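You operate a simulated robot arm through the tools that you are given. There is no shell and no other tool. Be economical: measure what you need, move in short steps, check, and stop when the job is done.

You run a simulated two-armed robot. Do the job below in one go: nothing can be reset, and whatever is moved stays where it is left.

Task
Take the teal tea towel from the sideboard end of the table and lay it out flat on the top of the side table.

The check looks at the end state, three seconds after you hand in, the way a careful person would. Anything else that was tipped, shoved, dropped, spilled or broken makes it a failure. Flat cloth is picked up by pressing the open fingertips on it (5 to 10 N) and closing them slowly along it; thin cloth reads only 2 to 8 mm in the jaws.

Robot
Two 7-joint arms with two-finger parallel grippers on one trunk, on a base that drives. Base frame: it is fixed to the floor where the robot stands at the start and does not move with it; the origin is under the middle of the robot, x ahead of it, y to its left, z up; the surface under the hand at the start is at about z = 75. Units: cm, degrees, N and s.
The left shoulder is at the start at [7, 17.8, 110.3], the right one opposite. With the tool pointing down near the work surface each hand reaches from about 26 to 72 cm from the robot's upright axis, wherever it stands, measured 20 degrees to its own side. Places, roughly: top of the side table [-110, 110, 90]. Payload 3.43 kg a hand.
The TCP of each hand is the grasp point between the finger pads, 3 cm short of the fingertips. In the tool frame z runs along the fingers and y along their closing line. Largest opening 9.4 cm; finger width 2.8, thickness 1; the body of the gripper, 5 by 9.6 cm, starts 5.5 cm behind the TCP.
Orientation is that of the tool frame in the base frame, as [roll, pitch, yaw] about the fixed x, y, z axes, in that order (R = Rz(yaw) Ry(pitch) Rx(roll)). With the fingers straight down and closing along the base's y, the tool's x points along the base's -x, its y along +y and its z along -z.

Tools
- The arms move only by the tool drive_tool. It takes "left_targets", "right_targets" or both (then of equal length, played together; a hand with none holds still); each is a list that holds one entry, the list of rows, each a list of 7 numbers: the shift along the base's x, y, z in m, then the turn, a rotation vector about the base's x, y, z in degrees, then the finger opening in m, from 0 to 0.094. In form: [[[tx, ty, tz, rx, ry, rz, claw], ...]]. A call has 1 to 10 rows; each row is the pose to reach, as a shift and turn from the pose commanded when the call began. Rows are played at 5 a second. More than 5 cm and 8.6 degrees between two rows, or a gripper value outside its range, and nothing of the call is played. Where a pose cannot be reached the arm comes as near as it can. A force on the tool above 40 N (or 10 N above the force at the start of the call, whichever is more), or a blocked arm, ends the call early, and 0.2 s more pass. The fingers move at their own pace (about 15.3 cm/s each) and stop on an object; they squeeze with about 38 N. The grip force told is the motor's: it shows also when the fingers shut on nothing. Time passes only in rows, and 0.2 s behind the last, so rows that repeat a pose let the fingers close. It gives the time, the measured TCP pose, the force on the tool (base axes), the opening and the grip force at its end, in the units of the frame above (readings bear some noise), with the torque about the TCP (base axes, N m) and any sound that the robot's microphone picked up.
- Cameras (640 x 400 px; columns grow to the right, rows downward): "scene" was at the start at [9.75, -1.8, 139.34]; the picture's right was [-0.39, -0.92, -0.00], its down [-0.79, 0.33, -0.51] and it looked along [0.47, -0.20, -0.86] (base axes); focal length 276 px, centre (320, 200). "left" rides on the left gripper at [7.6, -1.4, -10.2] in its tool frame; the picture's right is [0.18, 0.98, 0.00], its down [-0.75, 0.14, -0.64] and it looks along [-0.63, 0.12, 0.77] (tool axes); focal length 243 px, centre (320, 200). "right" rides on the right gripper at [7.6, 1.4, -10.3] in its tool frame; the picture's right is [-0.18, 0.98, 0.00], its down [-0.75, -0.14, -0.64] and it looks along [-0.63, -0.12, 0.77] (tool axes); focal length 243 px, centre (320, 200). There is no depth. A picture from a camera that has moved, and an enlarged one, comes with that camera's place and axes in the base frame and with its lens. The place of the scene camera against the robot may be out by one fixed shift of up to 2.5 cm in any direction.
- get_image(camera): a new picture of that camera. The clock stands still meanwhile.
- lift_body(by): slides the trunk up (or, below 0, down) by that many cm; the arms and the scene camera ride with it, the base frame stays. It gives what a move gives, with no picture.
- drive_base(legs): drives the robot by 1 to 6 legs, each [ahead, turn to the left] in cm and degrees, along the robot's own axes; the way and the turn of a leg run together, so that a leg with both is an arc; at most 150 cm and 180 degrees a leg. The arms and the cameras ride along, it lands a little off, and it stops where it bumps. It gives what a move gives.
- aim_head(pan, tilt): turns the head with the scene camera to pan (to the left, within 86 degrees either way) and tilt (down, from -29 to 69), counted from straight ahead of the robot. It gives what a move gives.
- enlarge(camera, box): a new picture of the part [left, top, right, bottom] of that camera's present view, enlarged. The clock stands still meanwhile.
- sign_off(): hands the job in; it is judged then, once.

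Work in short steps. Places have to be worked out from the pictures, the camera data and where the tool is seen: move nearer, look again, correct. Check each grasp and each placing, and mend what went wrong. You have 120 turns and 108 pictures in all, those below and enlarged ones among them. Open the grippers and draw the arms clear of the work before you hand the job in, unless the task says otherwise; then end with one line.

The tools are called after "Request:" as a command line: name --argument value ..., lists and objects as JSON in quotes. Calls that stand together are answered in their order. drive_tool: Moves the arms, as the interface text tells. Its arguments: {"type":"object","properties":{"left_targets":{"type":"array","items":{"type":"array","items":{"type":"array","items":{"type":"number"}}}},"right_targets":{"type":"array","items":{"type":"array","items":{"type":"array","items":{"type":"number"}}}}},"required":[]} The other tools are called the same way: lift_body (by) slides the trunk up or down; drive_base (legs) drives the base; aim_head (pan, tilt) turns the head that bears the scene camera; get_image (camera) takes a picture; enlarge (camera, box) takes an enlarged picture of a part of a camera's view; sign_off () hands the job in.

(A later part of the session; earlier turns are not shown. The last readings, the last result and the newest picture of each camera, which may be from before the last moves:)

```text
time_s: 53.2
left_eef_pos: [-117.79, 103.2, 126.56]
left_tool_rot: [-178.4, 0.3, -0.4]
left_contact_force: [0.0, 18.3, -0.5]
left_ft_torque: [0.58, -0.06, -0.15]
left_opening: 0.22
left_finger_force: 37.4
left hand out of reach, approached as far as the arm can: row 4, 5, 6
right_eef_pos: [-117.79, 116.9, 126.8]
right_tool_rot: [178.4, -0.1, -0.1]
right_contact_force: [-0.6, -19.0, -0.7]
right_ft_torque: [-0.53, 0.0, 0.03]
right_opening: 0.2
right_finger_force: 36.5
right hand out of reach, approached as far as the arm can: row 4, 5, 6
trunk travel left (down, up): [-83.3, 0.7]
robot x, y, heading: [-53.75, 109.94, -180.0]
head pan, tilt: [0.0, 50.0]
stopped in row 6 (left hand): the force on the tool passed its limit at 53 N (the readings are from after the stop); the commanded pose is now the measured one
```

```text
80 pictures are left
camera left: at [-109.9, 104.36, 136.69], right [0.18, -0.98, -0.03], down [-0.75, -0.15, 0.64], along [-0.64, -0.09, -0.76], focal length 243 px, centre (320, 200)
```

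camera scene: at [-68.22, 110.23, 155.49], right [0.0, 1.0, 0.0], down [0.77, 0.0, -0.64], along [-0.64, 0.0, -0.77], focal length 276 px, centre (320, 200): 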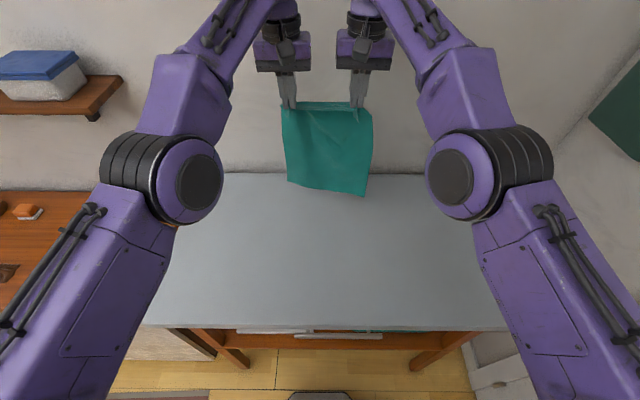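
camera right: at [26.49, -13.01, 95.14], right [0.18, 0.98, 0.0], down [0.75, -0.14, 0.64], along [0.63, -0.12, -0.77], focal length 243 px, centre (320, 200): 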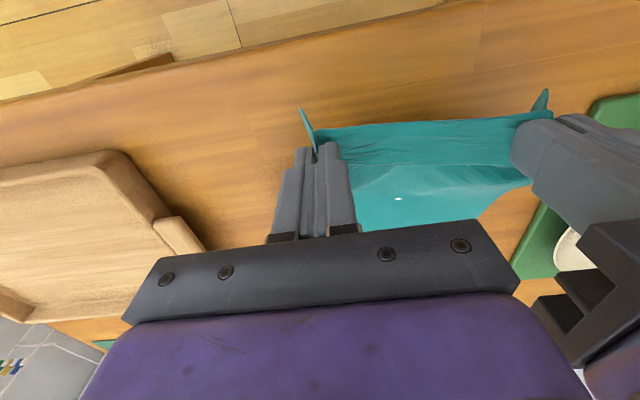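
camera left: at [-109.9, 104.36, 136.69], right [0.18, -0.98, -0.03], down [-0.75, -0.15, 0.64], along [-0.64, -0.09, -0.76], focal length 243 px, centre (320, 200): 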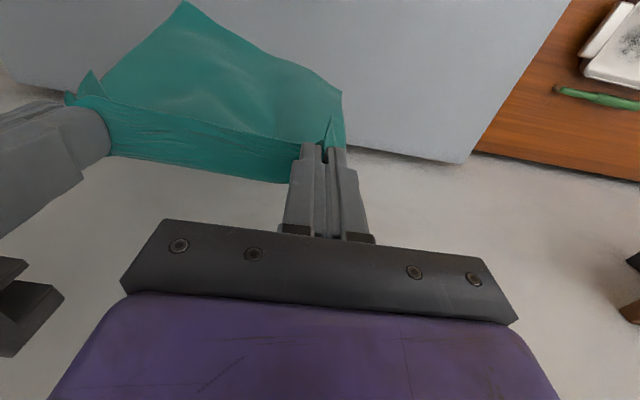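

The hands reached their limit and stretched the towel sideways (18 N), still gripped. I relax them back a bit, then drive 3 cm nearer.

Request:
drive_tool --left_targets '[[[0.015, 0.007, 0, -1.6, 0, 0, 0], [0.03, 0.007, 0, -1.6, 0, 0, 0], [0.03, 0.007, 0, -1.6, 0, 0, 0]]]' --right_targets '[[[0.015, -0.007, 0, 1.6, 0, 0, 0], [0.03, -0.007, 0, 1.6, 0, 0, 0], [0.03, -0.007, 0, 1.6, 0, 0, 0]]]'

Request:
drive_base --legs '[[3, 0]]'

Request:
get_image --camera "scene"

```text
time_s: 54.0
left_eef_pos: [-116.71, 103.98, 127.01]
left_tool_rot: [179.5, 0.4, -0.1]
left_contact_force: [0.2, 1.1, -0.5]
left_ft_torque: [0.04, -0.03, -0.02]
left_opening: 0.23
left_finger_force: 37.4
left hand out of reach, approached as far as the arm can: row 1, 2, 3
right_eef_pos: [-114.78, 116.55, 126.8]
right_tool_rot: [-179.6, 0.0, -0.2]
right_contact_force: [-0.4, -1.8, -0.7]
right_ft_torque: [-0.05, 0.02, -0.03]
right_opening: 0.18
right_finger_force: 37.0
trunk travel left (down, up): [-83.3, 0.7]
robot x, y, heading: [-53.4, 109.5, -179.7]
head pan, tilt: [0.0, 50.0]
```

```text
time_s: 54.8
left_eef_pos: [-118.81, 104.12, 127.72]
left_tool_rot: [179.6, 0.9, -0.3]
left_contact_force: [0.5, 0.5, 0.8]
left_ft_torque: [0.06, 0.02, -0.05]
left_opening: 0.24
left_finger_force: 37.2
right_eef_pos: [-116.81, 116.46, 127.47]
right_tool_rot: [-179.7, 0.5, -0.2]
right_contact_force: [0.4, 0.0, 0.9]
right_ft_torque: [-0.01, 0.03, -0.01]
right_opening: 0.19
right_finger_force: 36.8
trunk travel left (down, up): [-83.3, 0.7]
robot x, y, heading: [-56.99, 109.74, -179.8]
head pan, tilt: [0.0, 50.0]
```

```text
79 pictures are left
camera scene: at [-70.02, 110.4, 155.6], right [0.0, 1.0, 0.0], down [0.76, 0.0, -0.65], along [-0.65, 0.0, -0.76], focal length 276 px, centre (320, 200)
```

scene: 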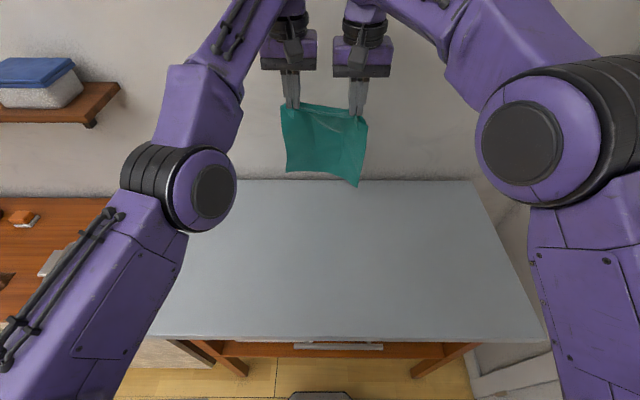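

Now at reach limit but relaxed. I align both hands to x≈−116.5 and lower until the edge nears the surface, watching contact.

Request:
drive_tool --left_targets '[[[0.01, 0, 0, 0, 0, 0, 0], [0.015, 0, -0.015, 0, 0, 0, 0], [0.015, 0, -0.03, 0, 0, 0, 0], [0.015, 0, -0.045, 0, 0, 0, 0], [0.015, 0, -0.045, 0, 0, 0, 0]]]' --right_targets '[[[0, 0, 0, 0, 0, 0, 0], [0, 0, -0.015, 0, 0, 0, 0], [0, 0, -0.03, 0, 0, 0, 0], [0, 0, -0.045, 0, 0, 0, 0], [0, 0, -0.045, 0, 0, 0, 0]]]'

Request:
get_image --camera "scene"

Request:
get_image --camera "right"

```text
time_s: 56.0
left_eef_pos: [-120.26, 105.08, 123.55]
left_tool_rot: [179.6, 0.6, -0.3]
left_contact_force: [-0.2, 0.5, 0.3]
left_ft_torque: [0.0, 0.03, -0.01]
left_opening: 0.23
left_finger_force: 37.1
left hand out of reach, approached as far as the arm can: row 1, 2, 3, 4, 5
right_eef_pos: [-117.41, 116.58, 122.59]
right_tool_rot: [-179.7, 0.2, -0.3]
right_contact_force: [0.2, -0.9, 0.1]
right_ft_torque: [0.0, 0.02, -0.03]
right_opening: 0.23
right_finger_force: 36.6
trunk travel left (down, up): [-83.3, 0.7]
robot x, y, heading: [-56.66, 109.72, -179.7]
head pan, tilt: [0.0, 50.0]
```

```text
78 pictures are left
camera scene: at [-70.81, 110.39, 155.53], right [0.0, 1.0, 0.0], down [0.77, 0.0, -0.64], along [-0.64, 0.0, -0.77], focal length 276 px, centre (320, 200)
```

scene: 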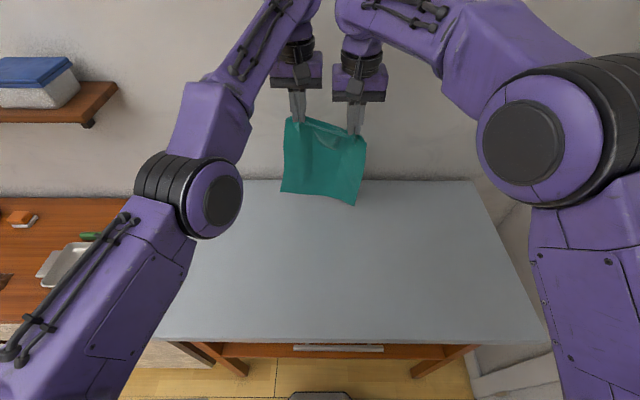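

```text
77 pictures are left
camera right: at [-109.92, 115.02, 132.78], right [-0.19, -0.98, -0.01], down [-0.75, 0.14, 0.65], along [-0.63, 0.12, -0.76], focal length 243 px, centre (320, 200)
```

right: 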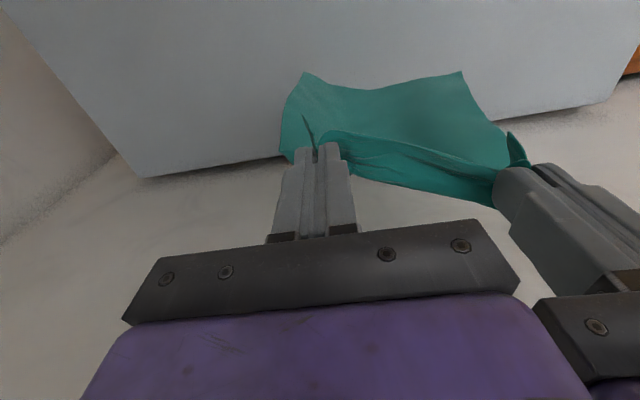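

The left arm is stuck in a nearly straight pose and does not retract as commanded. I try pulling both hands back 6 cm and slightly up together to get out of that singular pose.

Request:
drive_tool --left_targets '[[[0.02, 0, 0.01, 0, 0, 0, 0], [0.04, 0, 0.02, 0, 0, 0, 0], [0.06, 0, 0.03, 0, 0, 0, 0], [0.08, 0, 0.03, 0, 0, 0, 0]]]' --right_targets '[[[0.01, 0, 0.01, 0, 0, 0, 0], [0.03, 0, 0.02, 0, 0, 0, 0], [0.05, 0, 0.03, 0, 0, 0, 0], [0.06, 0, 0.03, 0, 0, 0, 0]]]'

Request:
get_image --camera "scene"

```text
time_s: 57.0
left_eef_pos: [-117.84, 107.03, 128.51]
left_tool_rot: [179.6, 0.5, -0.4]
left_contact_force: [2.9, 2.6, -0.4]
left_ft_torque: [0.08, -0.09, -0.06]
left_opening: 0.23
left_finger_force: 37.1
left hand out of reach, approached as far as the arm can: row 1, 2, 3, 4
right_eef_pos: [-111.39, 116.47, 125.43]
right_tool_rot: [-179.7, 0.2, -0.2]
right_contact_force: [-2.6, -2.8, 1.6]
right_ft_torque: [-0.07, 0.09, -0.03]
right_opening: 0.2
right_finger_force: 37.3
trunk travel left (down, up): [-83.3, 0.7]
robot x, y, heading: [-56.67, 109.87, -179.6]
head pan, tilt: [0.0, 50.0]
```

```text
76 pictures are left
camera scene: at [-70.93, 110.42, 155.51], right [0.0, 1.0, 0.0], down [0.77, 0.0, -0.64], along [-0.64, 0.0, -0.77], focal length 276 px, centre (320, 200)
```

scene: 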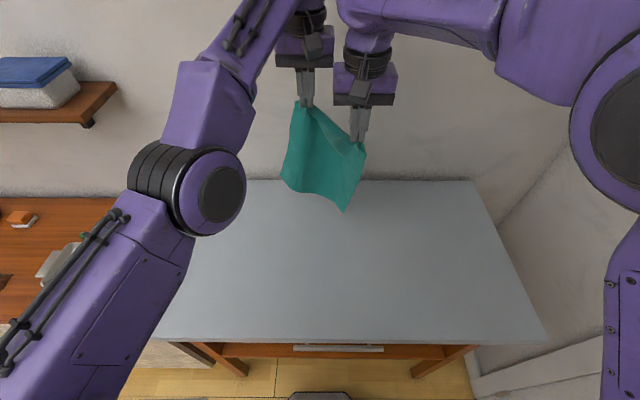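

The left arm is fully straight (singular). I'll move both hands sideways to the left by 6 cm with the left target nearer its real pose, to see whether it re-bends its elbow.

Request:
drive_tool --left_targets '[[[0, -0.03, 0.01, 0, 0, 0, 0], [0.01, -0.06, 0.02, 0, 0, 0, 0], [0.02, -0.09, 0.04, 0, 0, 0, 0], [0.03, -0.09, 0.06, 0, 0, 0, 0], [0.03, -0.09, 0.06, 0, 0, 0, 0]]]' --right_targets '[[[0, -0.03, 0, 0, 0, 0, 0], [0, -0.06, 0, 0, 0, 0, 0], [0, -0.08, 0.02, 0, 0, 0, 0], [0, -0.08, 0.03, 0, 0, 0, 0], [0, -0.08, 0.03, 0, 0, 0, 0]]]'

Request:
get_image --camera "scene"

```text
time_s: 58.2
left_eef_pos: [-117.33, 98.69, 135.45]
left_tool_rot: [179.6, 0.3, -0.4]
left_contact_force: [18.1, 24.5, -19.3]
left_ft_torque: [0.77, -0.61, -0.06]
left_opening: 0.24
left_finger_force: 36.8
left hand out of reach, approached as far as the arm can: row 1, 2, 3, 4, 5
right_eef_pos: [-111.5, 108.45, 128.61]
right_tool_rot: [180.0, 0.3, -0.4]
right_contact_force: [-18.0, -24.8, 18.3]
right_ft_torque: [-0.99, 0.54, -0.3]
right_opening: 0.17
right_finger_force: 37.2
trunk travel left (down, up): [-83.3, 0.7]
robot x, y, heading: [-56.66, 109.86, -179.6]
head pan, tilt: [0.0, 50.0]
```

```text
75 pictures are left
camera scene: at [-71.0, 110.39, 155.51], right [0.0, 1.0, 0.0], down [0.77, 0.0, -0.64], along [-0.64, 0.0, -0.77], focal length 276 px, centre (320, 200)
```

scene: 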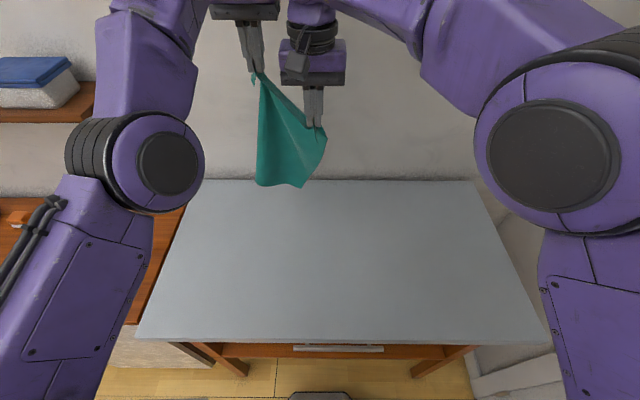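

Tension built up to ~36 N because the left hand did not follow. I bring the left target back to its real pose and swing both hands right (+y), the direction in which the left elbow should bend, with the right relieving tension first.

Request:
drive_tool --left_targets '[[[-0.03, 0.005, 0.01, 0, 0, 0, 0], [-0.06, 0.02, 0.02, 0, 0, 0, 0], [-0.08, 0.05, 0.03, 0, 0, 0, 0], [-0.08, 0.08, 0.02, 0, 0, 0, 0], [-0.08, 0.11, 0.01, 0, 0, 0, 0], [-0.08, 0.14, 0, 0, 0, 0, 0], [-0.08, 0.14, 0, 0, 0, 0, 0]]]' --right_targets '[[[-0.025, -0.01, 0.03, 0, 0, 0, 0], [-0.03, 0, 0.03, 0, 0, 0, 0], [-0.03, 0.03, 0.03, 0, 0, 0, 0], [-0.03, 0.05, 0.03, 0, 0, 0, 0], [-0.03, 0.08, 0.02, 0, 0, 0, 0], [-0.03, 0.11, 0.01, 0, 0, 0, 0], [-0.03, 0.11, 0.01, 0, 0, 0, 0]]]'

Request:
get_image --camera "scene"

```text
time_s: 59.8
left_eef_pos: [-115.88, 108.81, 131.9]
left_tool_rot: [179.6, 0.5, -0.3]
left_contact_force: [0.6, 0.5, -1.4]
left_ft_torque: [0.04, -0.06, 0.0]
left_opening: 0.23
left_finger_force: 36.8
left hand out of reach, approached as far as the arm can: row 1, 2, 3, 4, 5, 6, 7
right_eef_pos: [-114.5, 119.39, 129.64]
right_tool_rot: [-179.6, 0.1, -0.2]
right_contact_force: [-0.1, 0.1, -0.7]
right_ft_torque: [0.0, -0.02, -0.01]
right_opening: 0.2
right_finger_force: 36.5
trunk travel left (down, up): [-83.3, 0.7]
robot x, y, heading: [-56.72, 109.42, -179.7]
head pan, tilt: [0.0, 50.0]
```

```text
74 pictures are left
camera scene: at [-70.95, 110.29, 155.51], right [0.0, 1.0, 0.0], down [0.77, 0.0, -0.64], along [-0.64, 0.0, -0.77], focal length 276 px, centre (320, 200)
```

scene: 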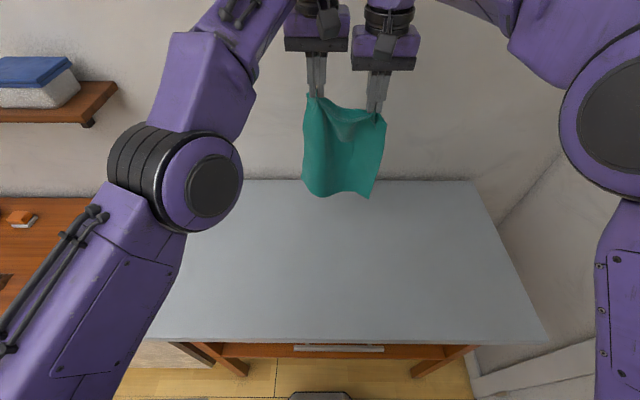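

Tension is gone; the left arm is still straight. I make both hands trace a small vertical loop together, staying slightly inside reach, to let the elbow bend whichever way it can.

Request:
drive_tool --left_targets '[[[0.01, 0, 0.03, 0, 0, 0, 0], [0.01, 0, 0.06, 0, 0, 0, 0], [0.01, 0.03, 0.06, 0, 0, 0, 0], [0.01, 0.05, 0.03, 0, 0, 0, 0], [0.01, 0.05, 0, 0, 0, 0, 0], [0.01, 0.04, -0.03, 0, 0, 0, 0], [0.01, 0.01, -0.05, 0, 0, 0, 0], [0.01, -0.02, -0.05, 0, 0, 0, 0], [0.01, -0.02, -0.02, 0, 0, 0, 0], [0.01, 0, 0, 0, 0, 0, 0]]]' --right_targets '[[[0.01, 0, 0.03, 0, 0, 0, 0], [0.01, 0, 0.06, 0, 0, 0, 0], [0.01, 0.03, 0.06, 0, 0, 0, 0], [0.01, 0.05, 0.03, 0, 0, 0, 0], [0.01, 0.05, 0, 0, 0, 0, 0], [0.01, 0.04, -0.03, 0, 0, 0, 0], [0.01, 0.01, -0.05, 0, 0, 0, 0], [0.01, -0.02, -0.05, 0, 0, 0, 0], [0.01, -0.02, -0.02, 0, 0, 0, 0], [0.01, 0, 0, 0, 0, 0, 0]]]'

```text
time_s: 62.0
left_eef_pos: [-114.54, 109.13, 131.57]
left_tool_rot: [179.4, 0.6, -0.4]
left_contact_force: [0.6, 0.0, 1.1]
left_ft_torque: [0.02, 0.02, 0.0]
left_opening: 0.26
left_finger_force: 37.1
left hand out of reach, approached as far as the arm can: row 1, 2, 3, 4, 5
right_eef_pos: [-113.46, 119.83, 129.55]
right_tool_rot: [-179.9, 0.2, -0.3]
right_contact_force: [0.4, -0.2, -0.3]
right_ft_torque: [-0.04, 0.02, 0.0]
right_opening: 0.21
right_finger_force: 36.4
trunk travel left (down, up): [-83.3, 0.7]
robot x, y, heading: [-56.75, 109.91, -179.8]
head pan, tilt: [0.0, 50.0]
```

The left arm is back in reach. I pull both hands inward to x≈−109 and recentre in y, 12 cm apart.

Request:
drive_tool --left_targets '[[[0.02, -0.01, 0, 0, 0, 0, 0], [0.04, -0.025, 0, 0, 0, 0, 0], [0.06, -0.05, 0, 0, 0, 0, 0], [0.06, -0.055, 0, 0, 0, 0, 0], [0.06, -0.055, 0, 0, 0, 0, 0]]]' --right_targets '[[[0.02, -0.01, 0.01, 0, 0, 0, 0], [0.04, -0.025, 0.015, 0, 0, 0, 0], [0.05, -0.04, 0.02, 0, 0, 0, 0], [0.05, -0.04, 0.02, 0, 0, 0, 0], [0.05, -0.04, 0.02, 0, 0, 0, 0]]]'

Request:
get_image --camera "scene"

Request:
get_image --camera "left"

Request:
get_image --camera "right"

```text
time_s: 63.2
left_eef_pos: [-108.66, 103.28, 131.67]
left_tool_rot: [179.5, 0.7, -0.3]
left_contact_force: [0.3, 0.9, 0.8]
left_ft_torque: [0.0, 0.01, 0.04]
left_opening: 0.25
left_finger_force: 37.4
right_eef_pos: [-108.58, 115.53, 131.59]
right_tool_rot: [-179.6, 0.2, -0.2]
right_contact_force: [-0.4, 0.0, -0.3]
right_ft_torque: [-0.02, 0.0, 0.01]
right_opening: 0.16
right_finger_force: 36.5
trunk travel left (down, up): [-83.3, 0.7]
robot x, y, heading: [-56.52, 109.61, -179.9]
head pan, tilt: [0.0, 50.0]
```

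```text
73 pictures are left
camera scene: at [-70.94, 110.54, 155.51], right [0.0, 1.0, 0.0], down [0.77, 0.0, -0.64], along [-0.64, 0.0, -0.77], focal length 276 px, centre (320, 200)
```

scene: 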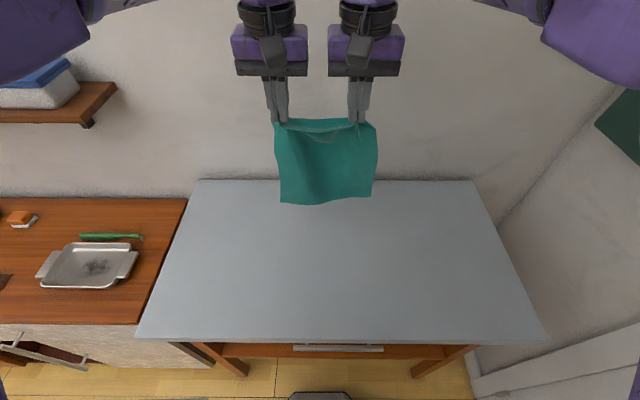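

```text
72 pictures are left
camera left: at [-100.91, 104.79, 141.64], right [0.18, -0.98, 0.01], down [-0.75, -0.13, 0.65], along [-0.64, -0.12, -0.76], focal length 243 px, centre (320, 200)
```

left: 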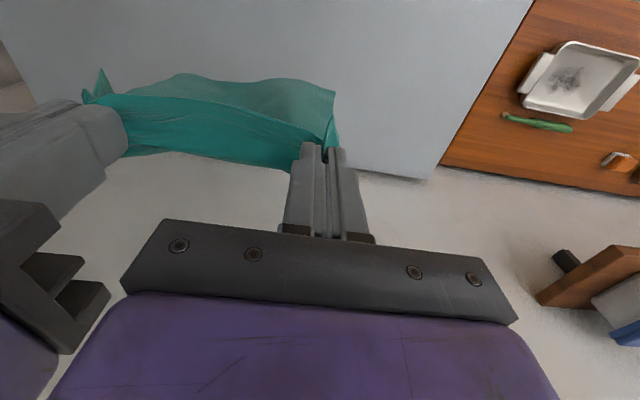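

```text
71 pictures are left
camera right: at [-100.97, 114.05, 141.77], right [-0.19, -0.98, 0.0], down [-0.75, 0.14, 0.64], along [-0.63, 0.12, -0.76], focal length 243 px, centre (320, 200)
```

right: 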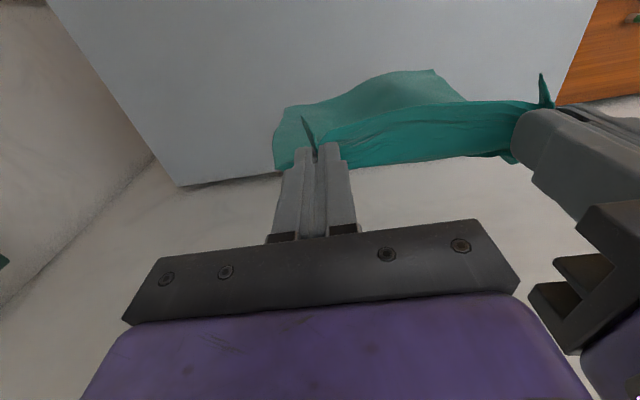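

Both hands are level at (−108.6; 103.3/115.5; 131.6). I lower to z≈122, then move out to x≈−116 and pause to let the swing die.

Request:
drive_tool --left_targets '[[[0, 0, -0.03, 0, 0, 0, 0], [0, 0, -0.06, 0, 0, 0, 0], [-0.02, 0, -0.08, 0, 0, 0, 0], [-0.045, 0, -0.09, 0, 0, 0, 0], [-0.07, 0, -0.09, 0, 0, 0, 0], [-0.07, 0, -0.09, 0, 0, 0, 0], [-0.07, 0, -0.09, 0, 0, 0, 0], [-0.07, 0, -0.09, 0, 0, 0, 0]]]' --right_targets '[[[0, 0, -0.03, 0, 0, 0, 0], [0, 0, -0.06, 0, 0, 0, 0], [-0.02, 0, -0.08, 0, 0, 0, 0], [-0.045, 0, -0.09, 0, 0, 0, 0], [-0.07, 0, -0.09, 0, 0, 0, 0], [-0.07, 0, -0.09, 0, 0, 0, 0], [-0.07, 0, -0.09, 0, 0, 0, 0], [-0.07, 0, -0.09, 0, 0, 0, 0]]]'

Request:
get_image --camera "scene"

Request:
get_image --camera "left"

```text
time_s: 65.0
left_eef_pos: [-115.9, 103.16, 122.26]
left_tool_rot: [179.6, 0.5, -0.4]
left_contact_force: [0.3, 0.0, -1.0]
left_ft_torque: [0.05, -0.02, 0.02]
left_opening: 0.23
left_finger_force: 36.6
right_eef_pos: [-115.56, 115.54, 122.49]
right_tool_rot: [-179.7, 0.1, -0.3]
right_contact_force: [-0.5, -0.7, 1.2]
right_ft_torque: [0.0, 0.0, -0.01]
right_opening: 0.21
right_finger_force: 36.8
trunk travel left (down, up): [-83.3, 0.7]
robot x, y, heading: [-56.64, 109.65, -179.8]
head pan, tilt: [0.0, 50.0]
```

```text
70 pictures are left
camera scene: at [-71.06, 110.4, 155.5], right [0.0, 1.0, 0.0], down [0.77, 0.0, -0.64], along [-0.64, 0.0, -0.77], focal length 276 px, centre (320, 200)
```

scene: 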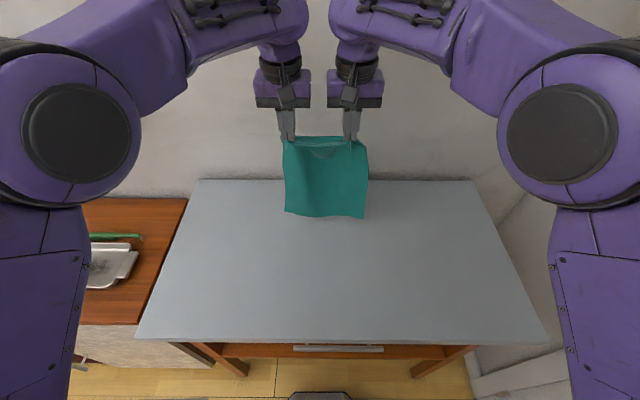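

```text
69 pictures are left
camera left: at [-108.1, 104.63, 132.42], right [0.18, -0.98, 0.01], down [-0.75, -0.13, 0.65], along [-0.64, -0.12, -0.76], focal length 243 px, centre (320, 200)
```

left: 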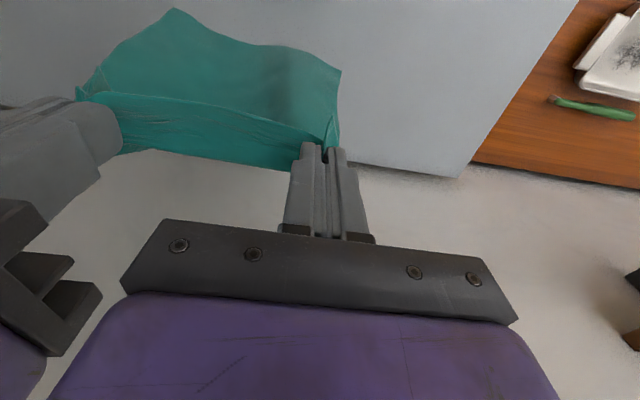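

The towel hangs flat and its lower edge is about 2–3 cm above the top (free length ≈25 cm). I begin laying it: lowering while drawing the hands toward the robot along an arc.

Request:
drive_tool --left_targets '[[[0, 0, -0.02, 0, 0, 0, 0], [0.01, 0, -0.04, 0, 0, 0, 0], [0.03, 0, -0.05, 0, 0, 0, 0], [0.05, 0, -0.062, 0, 0, 0, 0], [0.07, 0, -0.073, 0, 0, 0, 0], [0.09, 0, -0.086, 0, 0, 0, 0], [0.11, 0, -0.1, 0, 0, 0, 0], [0.13, 0, -0.118, 0, 0, 0, 0], [0.148, 0, -0.135, 0, 0, 0, 0], [0.165, 0, -0.152, 0, 0, 0, 0]]]' --right_targets '[[[0, 0, -0.02, 0, 0, 0, 0], [0.01, 0, -0.04, 0, 0, 0, 0], [0.03, 0, -0.05, 0, 0, 0, 0], [0.05, 0, -0.062, 0, 0, 0, 0], [0.07, 0, -0.073, 0, 0, 0, 0], [0.09, 0, -0.086, 0, 0, 0, 0], [0.11, 0, -0.1, 0, 0, 0, 0], [0.13, 0, -0.118, 0, 0, 0, 0], [0.148, 0, -0.135, 0, 0, 0, 0], [0.165, 0, -0.152, 0, 0, 0, 0]]]'

Request:
get_image --camera "scene"

Request:
get_image --camera "left"

```text
time_s: 67.2
left_eef_pos: [-99.15, 102.97, 107.2]
left_tool_rot: [179.6, 0.6, -0.3]
left_contact_force: [-0.3, 0.2, 0.2]
left_ft_torque: [0.0, 0.02, 0.03]
left_opening: 0.23
left_finger_force: 37.4
right_eef_pos: [-99.05, 115.37, 107.24]
right_tool_rot: [-179.7, 0.1, -0.2]
right_contact_force: [0.2, 0.9, 0.6]
right_ft_torque: [0.0, 0.0, 0.02]
right_opening: 0.18
right_finger_force: 36.7
trunk travel left (down, up): [-83.3, 0.7]
robot x, y, heading: [-56.59, 109.78, -179.8]
head pan, tilt: [0.0, 50.0]
```

```text
68 pictures are left
camera scene: at [-70.87, 110.36, 155.52], right [0.0, 1.0, 0.0], down [0.77, 0.0, -0.64], along [-0.64, 0.0, -0.77], focal length 276 px, centre (320, 200)
```

scene: 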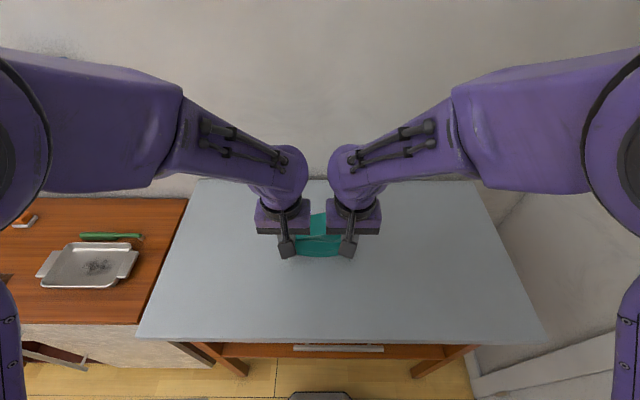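

```text
67 pictures are left
camera left: at [-91.34, 104.57, 117.24], right [0.18, -0.98, 0.01], down [-0.75, -0.13, 0.65], along [-0.64, -0.12, -0.76], focal length 243 px, centre (320, 200)
```

left: 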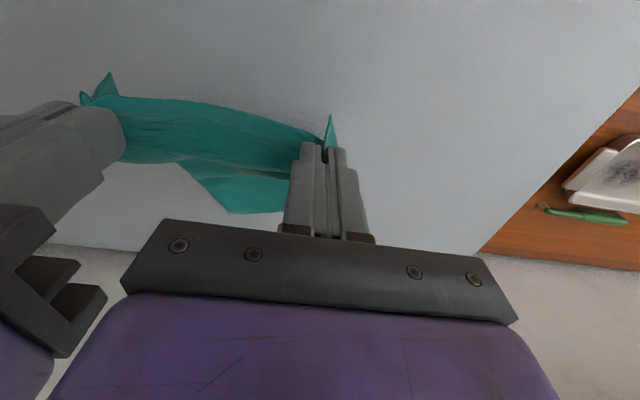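

The far edge is down around x≈−119 and the towel is trailing. I continue the arc down to near the surface.

Request:
drive_tool --left_targets '[[[0.02, 0, -0.02, 0, 0, 0, 0], [0.04, 0, -0.042, 0, 0, 0, 0], [0.055, 0, -0.065, 0, 0, 0, 0], [0.068, 0, -0.088, 0, 0, 0, 0], [0.078, 0, -0.108, 0, 0, 0, 0], [0.085, 0, -0.122, 0, 0, 0, 0], [0.09, 0, -0.13, 0, 0, 0, 0]]]' --right_targets '[[[0.02, 0, -0.02, 0, 0, 0, 0], [0.04, 0, -0.042, 0, 0, 0, 0], [0.055, 0, -0.065, 0, 0, 0, 0], [0.068, 0, -0.088, 0, 0, 0, 0], [0.078, 0, -0.108, 0, 0, 0, 0], [0.085, 0, -0.122, 0, 0, 0, 0], [0.09, 0, -0.13, 0, 0, 0, 0]]]'

Request:
get_image --camera "scene"

Request:
get_image --camera "left"

Request:
get_image --camera "right"

```text
time_s: 69.0
left_eef_pos: [-91.59, 104.2, 96.28]
left_tool_rot: [-175.2, 1.1, 3.1]
left_contact_force: [0.6, 0.3, 0.1]
left_ft_torque: [-0.03, 0.0, -0.04]
left_opening: 0.22
left_finger_force: 36.9
right_eef_pos: [-91.44, 114.12, 96.4]
right_tool_rot: [175.2, 0.7, -3.5]
right_contact_force: [-1.3, -0.4, 0.5]
right_ft_torque: [0.02, 0.0, 0.0]
right_opening: 0.18
right_finger_force: 36.9
trunk travel left (down, up): [-83.3, 0.7]
robot x, y, heading: [-56.63, 109.82, -179.8]
head pan, tilt: [0.0, 50.0]
stopped in row 7 (left hand): the arm was blocked; the commanded pose is now the measured one
```

```text
66 pictures are left
camera scene: at [-70.92, 110.37, 155.52], right [0.0, 1.0, 0.0], down [0.77, 0.0, -0.64], along [-0.64, 0.0, -0.77], focal length 276 px, centre (320, 200)
```

scene: 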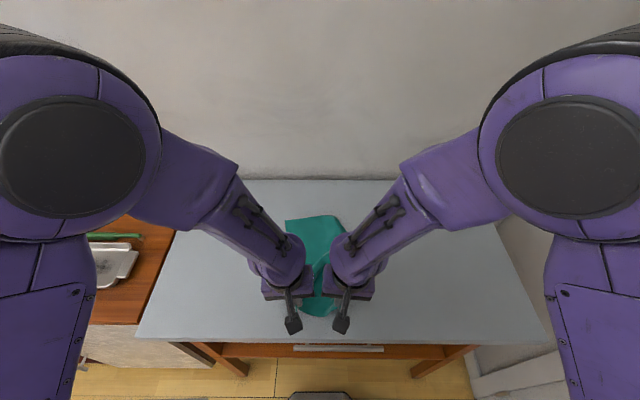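

```text
65 pictures are left
camera left: at [-83.79, 105.28, 106.28], right [0.23, -0.97, -0.08], down [-0.73, -0.23, 0.64], along [-0.64, -0.09, -0.76], focal length 243 px, centre (320, 200)
```

left: 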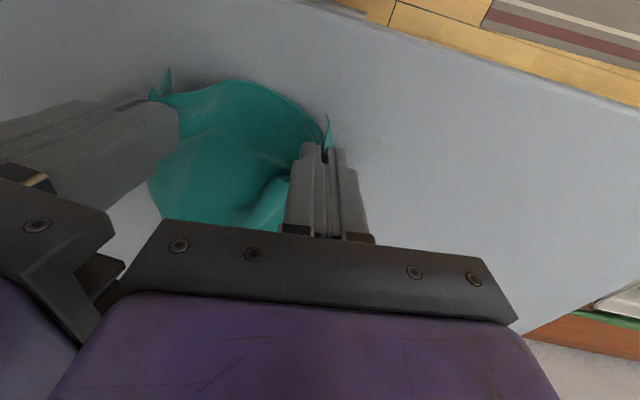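

```text
64 pictures are left
camera right: at [-83.91, 113.2, 106.63], right [-0.24, -0.97, 0.09], down [-0.73, 0.24, 0.64], along [-0.64, 0.09, -0.77], focal length 243 px, centre (320, 200)
```

right: 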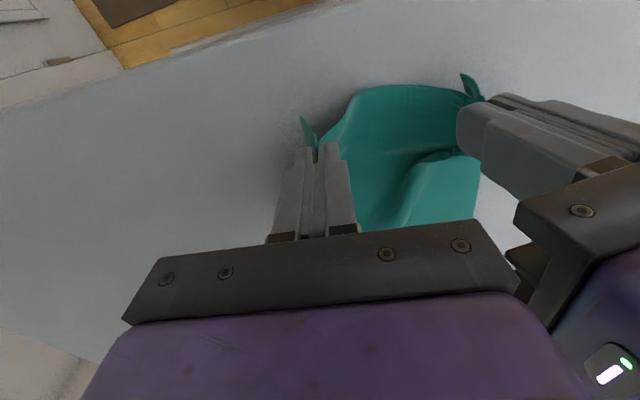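

Same fold-in limit: hands are too near the body (35 cm) to go lower. I move the hands 9 cm outward and straighten them (the towel bulges for a moment), then back the base the same distance.

Request:
drive_tool --left_targets '[[[-0.03, -0.004, 0.02, -2, 0, -1.5, 0], [-0.06, -0.008, 0.03, -4.8, 0, -3.1, 0], [-0.09, -0.012, 0.03, -4.8, 0, -3.1, 0], [-0.09, -0.012, 0.03, -4.8, 0, -3.1, 0]]]' --right_targets '[[[-0.03, 0.004, 0.02, 2, 0, 1.5, 0], [-0.06, 0.008, 0.03, 4.8, 0, 3.4, 0], [-0.09, 0.012, 0.03, 4.8, 0, 3.4, 0], [-0.09, 0.012, 0.03, 4.8, 0, 3.4, 0]]]'

Request:
drive_base --legs '[[-9.5, 0]]'

Request:
get_image --camera "scene"

Request:
get_image --camera "left"

```text
time_s: 70.0
left_eef_pos: [-100.6, 102.93, 99.01]
left_tool_rot: [179.7, 1.2, -0.1]
left_contact_force: [0.0, 0.3, 0.6]
left_ft_torque: [0.03, 0.0, 0.02]
left_opening: 0.25
left_finger_force: 37.0
right_eef_pos: [-100.03, 115.4, 99.34]
right_tool_rot: [-179.6, 0.7, 0.3]
right_contact_force: [0.2, -0.3, 0.3]
right_ft_torque: [-0.02, 0.01, -0.03]
right_opening: 0.21
right_finger_force: 36.9
trunk travel left (down, up): [-83.3, 0.7]
robot x, y, heading: [-56.67, 109.32, -180.0]
head pan, tilt: [0.0, 50.0]
```

```text
time_s: 71.1
left_eef_pos: [-91.39, 103.02, 98.85]
left_tool_rot: [179.7, 1.1, -0.2]
left_contact_force: [0.1, -1.1, -0.1]
left_ft_torque: [-0.02, -0.01, 0.01]
left_opening: 0.25
left_finger_force: 37.1
right_eef_pos: [-90.97, 115.43, 99.18]
right_tool_rot: [-179.9, 0.8, 0.2]
right_contact_force: [0.1, -0.4, -0.5]
right_ft_torque: [0.03, 0.01, -0.05]
right_opening: 0.19
right_finger_force: 36.8
trunk travel left (down, up): [-83.3, 0.7]
robot x, y, heading: [-47.42, 109.4, -179.8]
head pan, tilt: [0.0, 50.0]
```

```text
63 pictures are left
camera scene: at [-61.72, 110.4, 155.49], right [0.0, 1.0, 0.0], down [0.77, 0.0, -0.64], along [-0.64, 0.0, -0.77], focal length 276 px, centre (320, 200)
```

scene: 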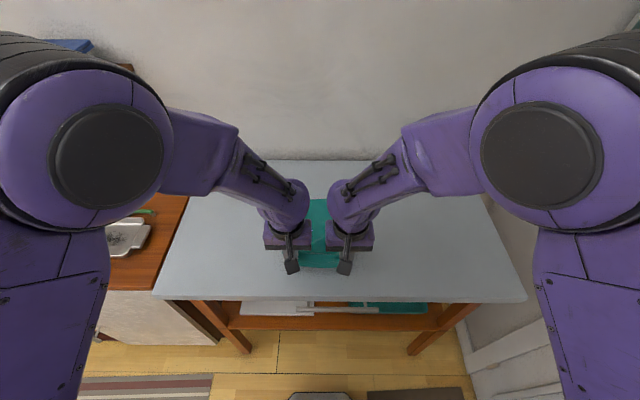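

```text
62 pictures are left
camera left: at [-83.5, 104.58, 108.92], right [0.18, -0.98, 0.0], down [-0.74, -0.14, 0.66], along [-0.65, -0.12, -0.75], focal length 243 px, centre (320, 200)
```

left: 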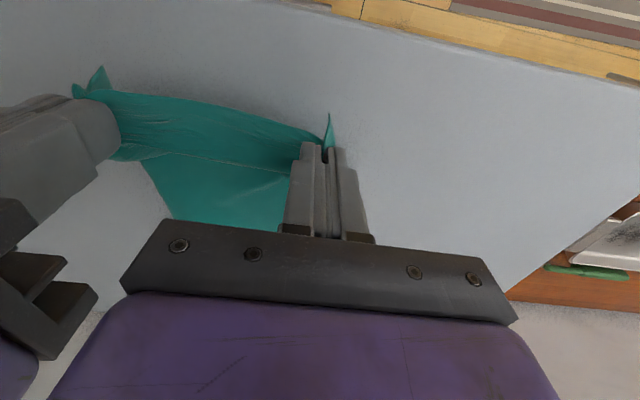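

Now in good configuration. I lower to just above contact, drawing 1 cm toward me to keep the towel taut.

Request:
drive_tool --left_targets '[[[0.004, 0, -0.02, 0, 0, 0, 0], [0.007, 0, -0.037, 0, 0, 0, 0], [0.01, -0.003, -0.05, 0, 0, 0, 0], [0.01, -0.003, -0.054, 0, 0, 0, 0], [0.01, -0.003, -0.054, 0, 0, 0, 0]]]' --right_targets '[[[0.003, 0, -0.02, 0, 0, 0, 0], [0.005, 0, -0.04, 0, 0, 0, 0], [0.007, 0.003, -0.053, 0, 0, 0, 0], [0.007, 0.003, -0.057, 0, 0, 0, 0], [0.007, 0.003, -0.057, 0, 0, 0, 0]]]'

Request:
get_image --camera "left"

Request:
get_image --camera "right"

```text
time_s: 72.3
left_eef_pos: [-90.48, 102.55, 93.73]
left_tool_rot: [-179.6, 1.1, 0.5]
left_contact_force: [0.1, 9.1, 1.3]
left_ft_torque: [0.32, 0.0, -0.01]
left_opening: 0.28
left_finger_force: 37.3
right_eef_pos: [-90.24, 115.86, 93.9]
right_tool_rot: [179.2, 0.7, -0.7]
right_contact_force: [-0.1, -9.3, 0.1]
right_ft_torque: [-0.29, 0.0, 0.01]
right_opening: 0.21
right_finger_force: 36.7
trunk travel left (down, up): [-83.3, 0.7]
robot x, y, heading: [-47.7, 109.37, -180.0]
head pan, tilt: [0.0, 50.0]
```

```text
61 pictures are left
camera left: at [-82.65, 104.1, 103.7], right [0.19, -0.98, -0.01], down [-0.74, -0.15, 0.66], along [-0.65, -0.12, -0.75], focal length 243 px, centre (320, 200)
```

left: 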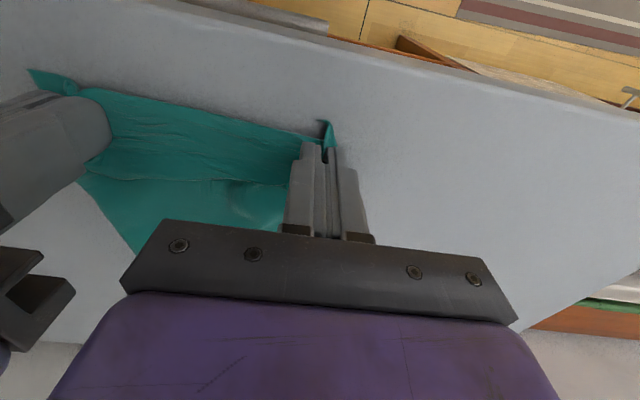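

```text
60 pictures are left
camera right: at [-82.67, 114.42, 103.93], right [-0.2, -0.98, 0.01], down [-0.74, 0.16, 0.65], along [-0.64, 0.12, -0.76], focal length 243 px, centre (320, 200)
```

right: 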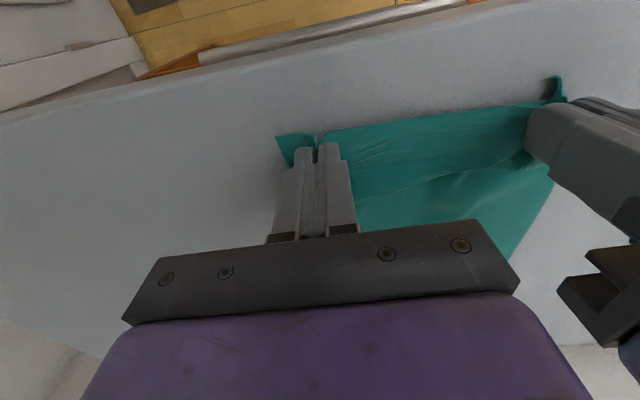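

Close to contact. I lower 5 mm more, open the fingers, and lift straight up.

Request:
drive_tool --left_targets '[[[0, 0.001, -0.003, 0, 0, 0, 0], [0, 0.001, -0.005, 0, 0, 0, 0], [0, 0.001, -0.005, 0, 0, 0, 0.005], [0, 0.001, -0.005, 0, 0, 0, 0.015], [0, 0.001, -0.005, 0, 0, 0, 0.03]]]' --right_targets '[[[0, -0.001, -0.003, 0, 0, 0, 0], [0, -0.001, -0.005, 0, 0, 0, 0], [0, -0.001, -0.005, 0, 0, 0, 0.005], [0, -0.001, -0.005, 0, 0, 0, 0.015], [0, -0.001, -0.005, 0, 0, 0, 0.03]]]'

Request:
get_image --camera "left"

Request:
get_image --camera "right"

```text
time_s: 73.5
left_eef_pos: [-90.53, 102.57, 93.32]
left_tool_rot: [-179.6, 1.2, 0.7]
left_contact_force: [-1.1, 0.4, 8.3]
left_ft_torque: [-0.11, -0.06, -0.01]
left_opening: 2.93
left_finger_force: 0.1
right_eef_pos: [-90.16, 115.85, 93.26]
right_tool_rot: [179.4, 0.7, -0.7]
right_contact_force: [-0.4, -0.2, -0.1]
right_ft_torque: [-0.02, 0.02, -0.01]
right_opening: 2.98
right_finger_force: 0.0
trunk travel left (down, up): [-83.3, 0.7]
robot x, y, heading: [-47.3, 110.0, -179.7]
head pan, tilt: [0.0, 50.0]
```

```text
59 pictures are left
camera left: at [-82.68, 104.18, 103.26], right [0.2, -0.98, -0.01], down [-0.74, -0.15, 0.66], along [-0.65, -0.12, -0.75], focal length 243 px, centre (320, 200)
```

left: 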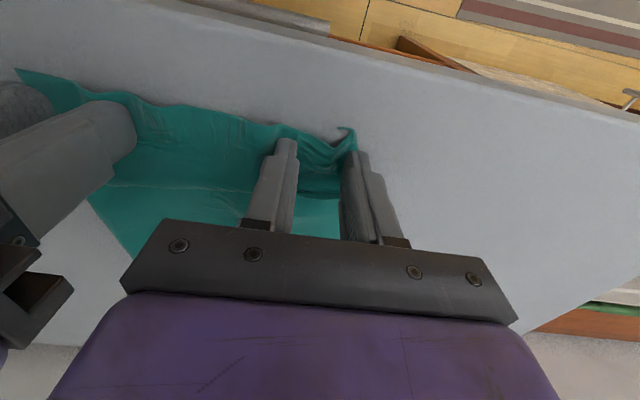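

```text
58 pictures are left
camera right: at [-82.67, 114.51, 103.44], right [-0.2, -0.98, 0.01], down [-0.74, 0.16, 0.65], along [-0.64, 0.12, -0.76], focal length 243 px, centre (320, 200)
```

right: 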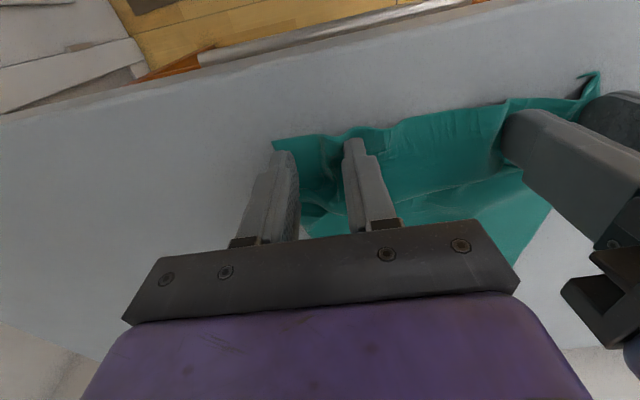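

Both released on the surface. I raise the hands and spread them apart to look.

Request:
drive_tool --left_targets '[[[0, 0, 0.02, 0, 0, 0, 0.03], [0, 0, 0.05, 0, 0, 0, 0.03], [0, -0.03, 0.08, 0, 0, 0, 0.03], [0, -0.07, 0.1, 0, 0, 0, 0.03], [0, -0.11, 0.12, 0, 0, 0, 0.03], [0, -0.15, 0.13, 0, 0, 0, 0.03]]]' --right_targets '[[[0, 0, 0.02, 0, 0, 0, 0.03], [0, 0, 0.05, 0, 0, 0, 0.03], [0, 0.03, 0.08, 0, 0, 0, 0.03], [0, 0.07, 0.1, 0, 0, 0, 0.03], [0, 0.11, 0.12, 0, 0, 0, 0.03], [0, 0.15, 0.13, 0, 0, 0, 0.03]]]'

Request:
get_image --camera "scene"

Request:
enlarge --camera "scene" --box '[220, 140, 420, 310]'

```text
time_s: 74.9
left_eef_pos: [-90.23, 87.65, 106.1]
left_tool_rot: [179.7, 1.3, -0.4]
left_contact_force: [-0.2, -0.2, 0.4]
left_ft_torque: [0.01, 0.0, 0.03]
left_opening: 2.99
left_finger_force: 0.1
right_eef_pos: [-90.15, 130.74, 106.09]
right_tool_rot: [-179.7, 0.9, 0.3]
right_contact_force: [0.0, -0.6, 0.0]
right_ft_torque: [0.0, 0.0, -0.01]
right_opening: 3.0
right_finger_force: 0.1
trunk travel left (down, up): [-83.3, 0.7]
robot x, y, heading: [-47.12, 109.13, -179.7]
head pan, tilt: [0.0, 50.0]
```

```text
57 pictures are left
camera scene: at [-61.38, 110.4, 155.52], right [0.0, 1.0, 0.0], down [0.77, 0.0, -0.64], along [-0.64, 0.0, -0.77], focal length 276 px, centre (320, 200)
```

scene: 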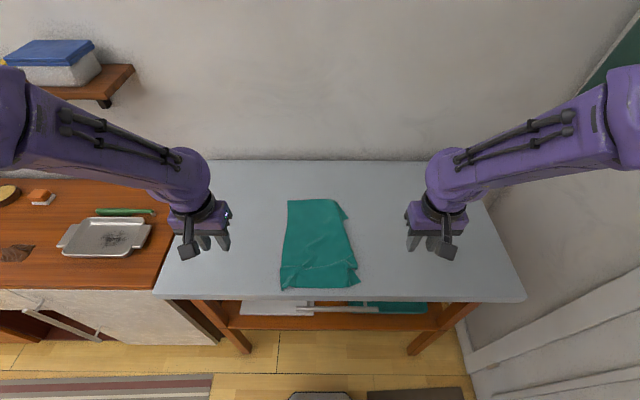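

```text
2.35 times, centred on (320, 225) of scene
camera zoom: at [-61.38, 110.4, 155.52], right [0.0, 1.0, 0.0], down [0.77, 0.0, -0.64], along [-0.64, 0.0, -0.77], focal length 650 px, centre (320, 141)
```

zoom: 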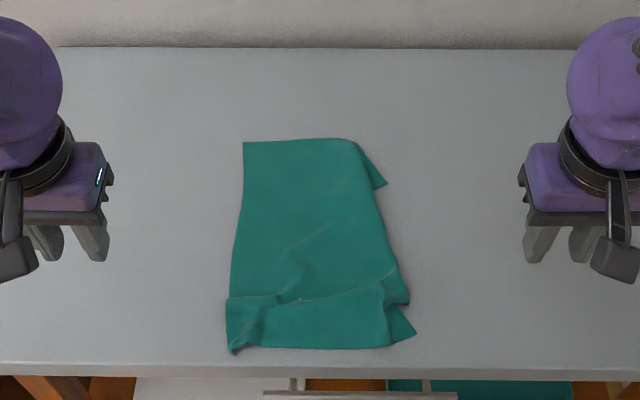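

The towel lies on the top, but a near pleat and a folded-over right-far corner remain. I look closer with the right wrist camera.

Request:
drive_tool --right_targets '[[[-0.02, 0, 0.02, 0, 0, 0, 0.03], [-0.03, 0, 0.04, 0, 0, 0, 0.03], [-0.04, 0, 0.06, 0, 0, 0, 0.03], [-0.04, -0.03, 0.08, 0, 0, 0, 0.03], [-0.03, -0.06, 0.1, 0, 0, 0, 0.03], [-0.01, -0.09, 0.12, 0, 0, 0, 0.03], [0.02, -0.1, 0.13, 0, 0, 0, 0.03]]]'

Request:
get_image --camera "right"

Request:
enlarge --camera "scene" --box '[270, 185, 370, 300]'

```text
time_s: 76.5
left_eef_pos: [-90.12, 88.06, 106.28]
left_tool_rot: [179.7, 1.3, -0.2]
left_contact_force: [0.9, -0.8, 0.4]
left_ft_torque: [0.0, 0.01, 0.0]
left_opening: 3.01
left_finger_force: 0.0
right_eef_pos: [-87.97, 121.1, 119.09]
right_tool_rot: [-179.9, 0.9, 0.2]
right_contact_force: [0.6, 0.6, -0.1]
right_ft_torque: [-0.03, -0.01, 0.01]
right_opening: 3.0
right_finger_force: 0.0
trunk travel left (down, up): [-83.3, 0.7]
robot x, y, heading: [-47.3, 109.82, -179.6]
head pan, tilt: [0.0, 50.0]
```

```text
55 pictures are left
camera right: at [-80.2, 119.67, 129.23], right [-0.18, -0.98, 0.0], down [-0.74, 0.14, 0.65], along [-0.64, 0.12, -0.76], focal length 243 px, centre (320, 200)
```

right: 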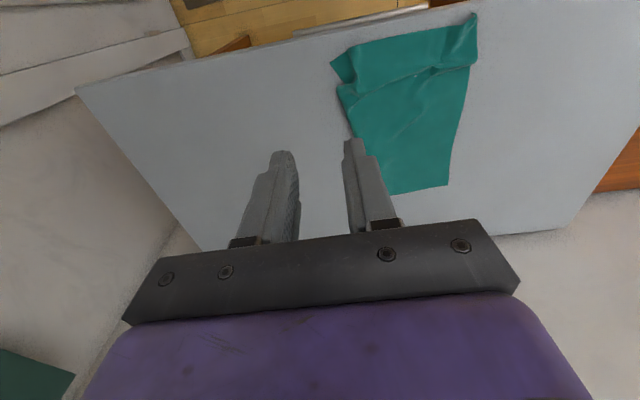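

```text
3.48 times, centred on (320, 242) of scene
camera zoom: at [-61.37, 110.73, 155.52], right [0.0, 1.0, 0.0], down [0.77, 0.0, -0.64], along [-0.64, 0.0, -0.77], focal length 961 px, centre (320, 52)
```

zoom: 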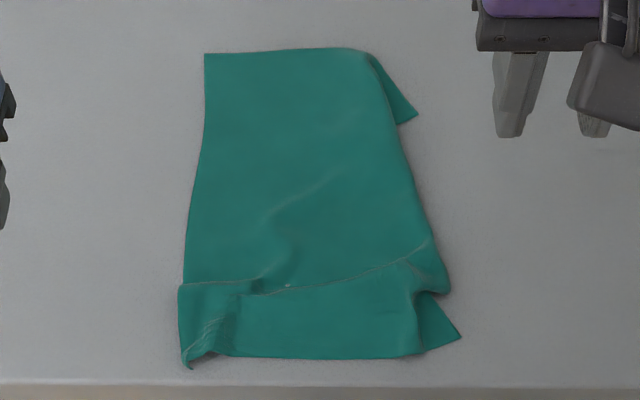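

Corner B's tip pokes out from under the fold at about (−109,118.9). I bring the closed right fingertips just above it to drag it out.

Request:
drive_tool --right_targets '[[[-0.03, 0, -0.02, 0, 0, 0, 0], [-0.06, 0, -0.04, 0, 0, 0, 0], [-0.09, 0, -0.06, 0, 0, 0, 0], [-0.12, 0, -0.09, 0, 0, 0, 0], [-0.15, -0.005, -0.12, 0, 0, 0, 0], [-0.18, -0.01, -0.15, 0, 0, 0, 0], [-0.205, -0.019, -0.185, 0, 0, 0, 0], [-0.215, -0.019, -0.22, 0, 0, 0, 0], [-0.215, -0.019, -0.235, 0, 0, 0, 0]]]'

Request:
enlarge --camera "scene" --box '[260, 170, 400, 300]'

Request:
get_image --camera "right"

```text
time_s: 78.5
left_eef_pos: [-90.08, 87.67, 106.07]
left_tool_rot: [179.8, 1.3, -0.2]
left_contact_force: [0.0, -0.4, -0.6]
left_ft_torque: [-0.02, -0.01, 0.0]
left_opening: 2.99
left_finger_force: 0.2
right_eef_pos: [-109.61, 118.63, 95.61]
right_tool_rot: [-179.8, 0.9, 0.1]
right_contact_force: [-0.2, -0.3, -0.2]
right_ft_torque: [-0.01, 0.01, 0.0]
right_opening: 0.01
right_finger_force: 32.4
trunk travel left (down, up): [-83.3, 0.7]
robot x, y, heading: [-47.34, 109.41, -179.7]
head pan, tilt: [0.0, 50.0]
```

```text
3.08 times, centred on (330, 235) of scene
camera zoom: at [-61.46, 110.42, 155.52], right [0.0, 1.0, 0.0], down [0.77, 0.0, -0.64], along [-0.64, 0.0, -0.77], focal length 850 px, centre (289, 92)
```

zoom: 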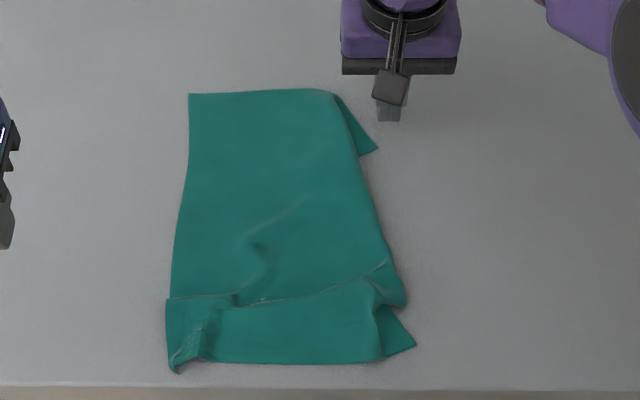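

```text
52 pictures are left
camera right: at [-101.91, 117.28, 105.69], right [-0.18, -0.98, 0.0], down [-0.74, 0.14, 0.65], along [-0.64, 0.12, -0.76], focal length 243 px, centre (320, 200)
```

right: 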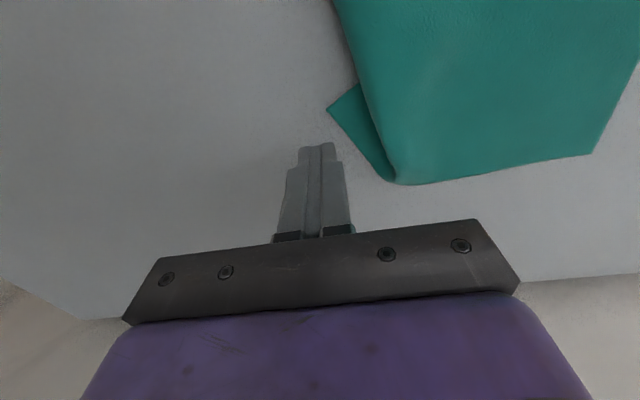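

The wrist view puts the exposed flap at about (−108.5,116.7), tip (−107.6,117.9). I shift onto it and press down lightly.

Request:
drive_tool --right_targets '[[[0.01, -0.016, 0, 0, 0, 0, 0], [0.01, -0.016, -0.012, 0, 0, 0, 0], [0.01, -0.016, -0.02, 0, 0, 0, 0], [0.01, -0.016, -0.023, 0, 0, 0, 0], [0.01, -0.016, -0.023, 0, 0, 0, 0]]]'

Request:
get_image --camera "right"

```text
time_s: 79.7
left_eef_pos: [-90.13, 87.81, 106.05]
left_tool_rot: [179.7, 1.3, -0.3]
left_contact_force: [0.4, -0.8, -0.1]
left_ft_torque: [-0.04, 0.0, -0.01]
left_opening: 2.99
left_finger_force: 0.1
right_eef_pos: [-108.62, 117.21, 93.33]
right_tool_rot: [-179.7, 0.8, 0.3]
right_contact_force: [-0.6, 0.3, -0.3]
right_ft_torque: [-0.02, 0.02, -0.02]
right_opening: 0.0
right_finger_force: 33.2
trunk travel left (down, up): [-83.3, 0.7]
robot x, y, heading: [-47.26, 109.54, -179.9]
head pan, tilt: [0.0, 50.0]
```

```text
51 pictures are left
camera right: at [-100.93, 115.86, 103.39], right [-0.18, -0.98, 0.0], down [-0.75, 0.13, 0.65], along [-0.64, 0.12, -0.76], focal length 243 px, centre (320, 200)
```

right: 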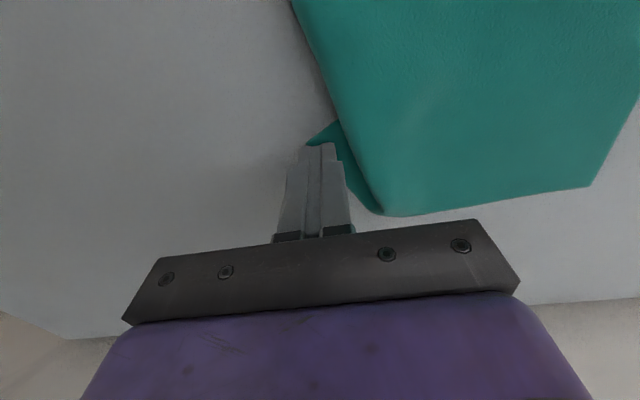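

Fingertips stand over the flap. I press down a few mm in small steps.

Request:
drive_tool --right_targets '[[[0, 0, -0.001, 0, 0, 0, 0], [0, 0, -0.002, 0, 0, 0, 0], [0, 0, -0.0025, 0, 0, 0, 0]]]'

```text
time_s: 80.5
left_eef_pos: [-90.06, 87.69, 106.25]
left_tool_rot: [179.7, 1.3, -0.2]
left_contact_force: [0.6, 0.4, 0.4]
left_ft_torque: [0.0, -0.02, 0.01]
left_opening: 2.98
left_finger_force: 0.1
right_eef_pos: [-108.54, 117.2, 93.13]
right_tool_rot: [-179.8, 1.0, 0.3]
right_contact_force: [-0.7, 2.3, 6.6]
right_ft_torque: [-0.01, -0.02, 0.05]
right_opening: 0.01
right_finger_force: 33.1
trunk travel left (down, up): [-83.3, 0.7]
robot x, y, heading: [-47.37, 109.81, -179.9]
head pan, tilt: [0.0, 50.0]
```

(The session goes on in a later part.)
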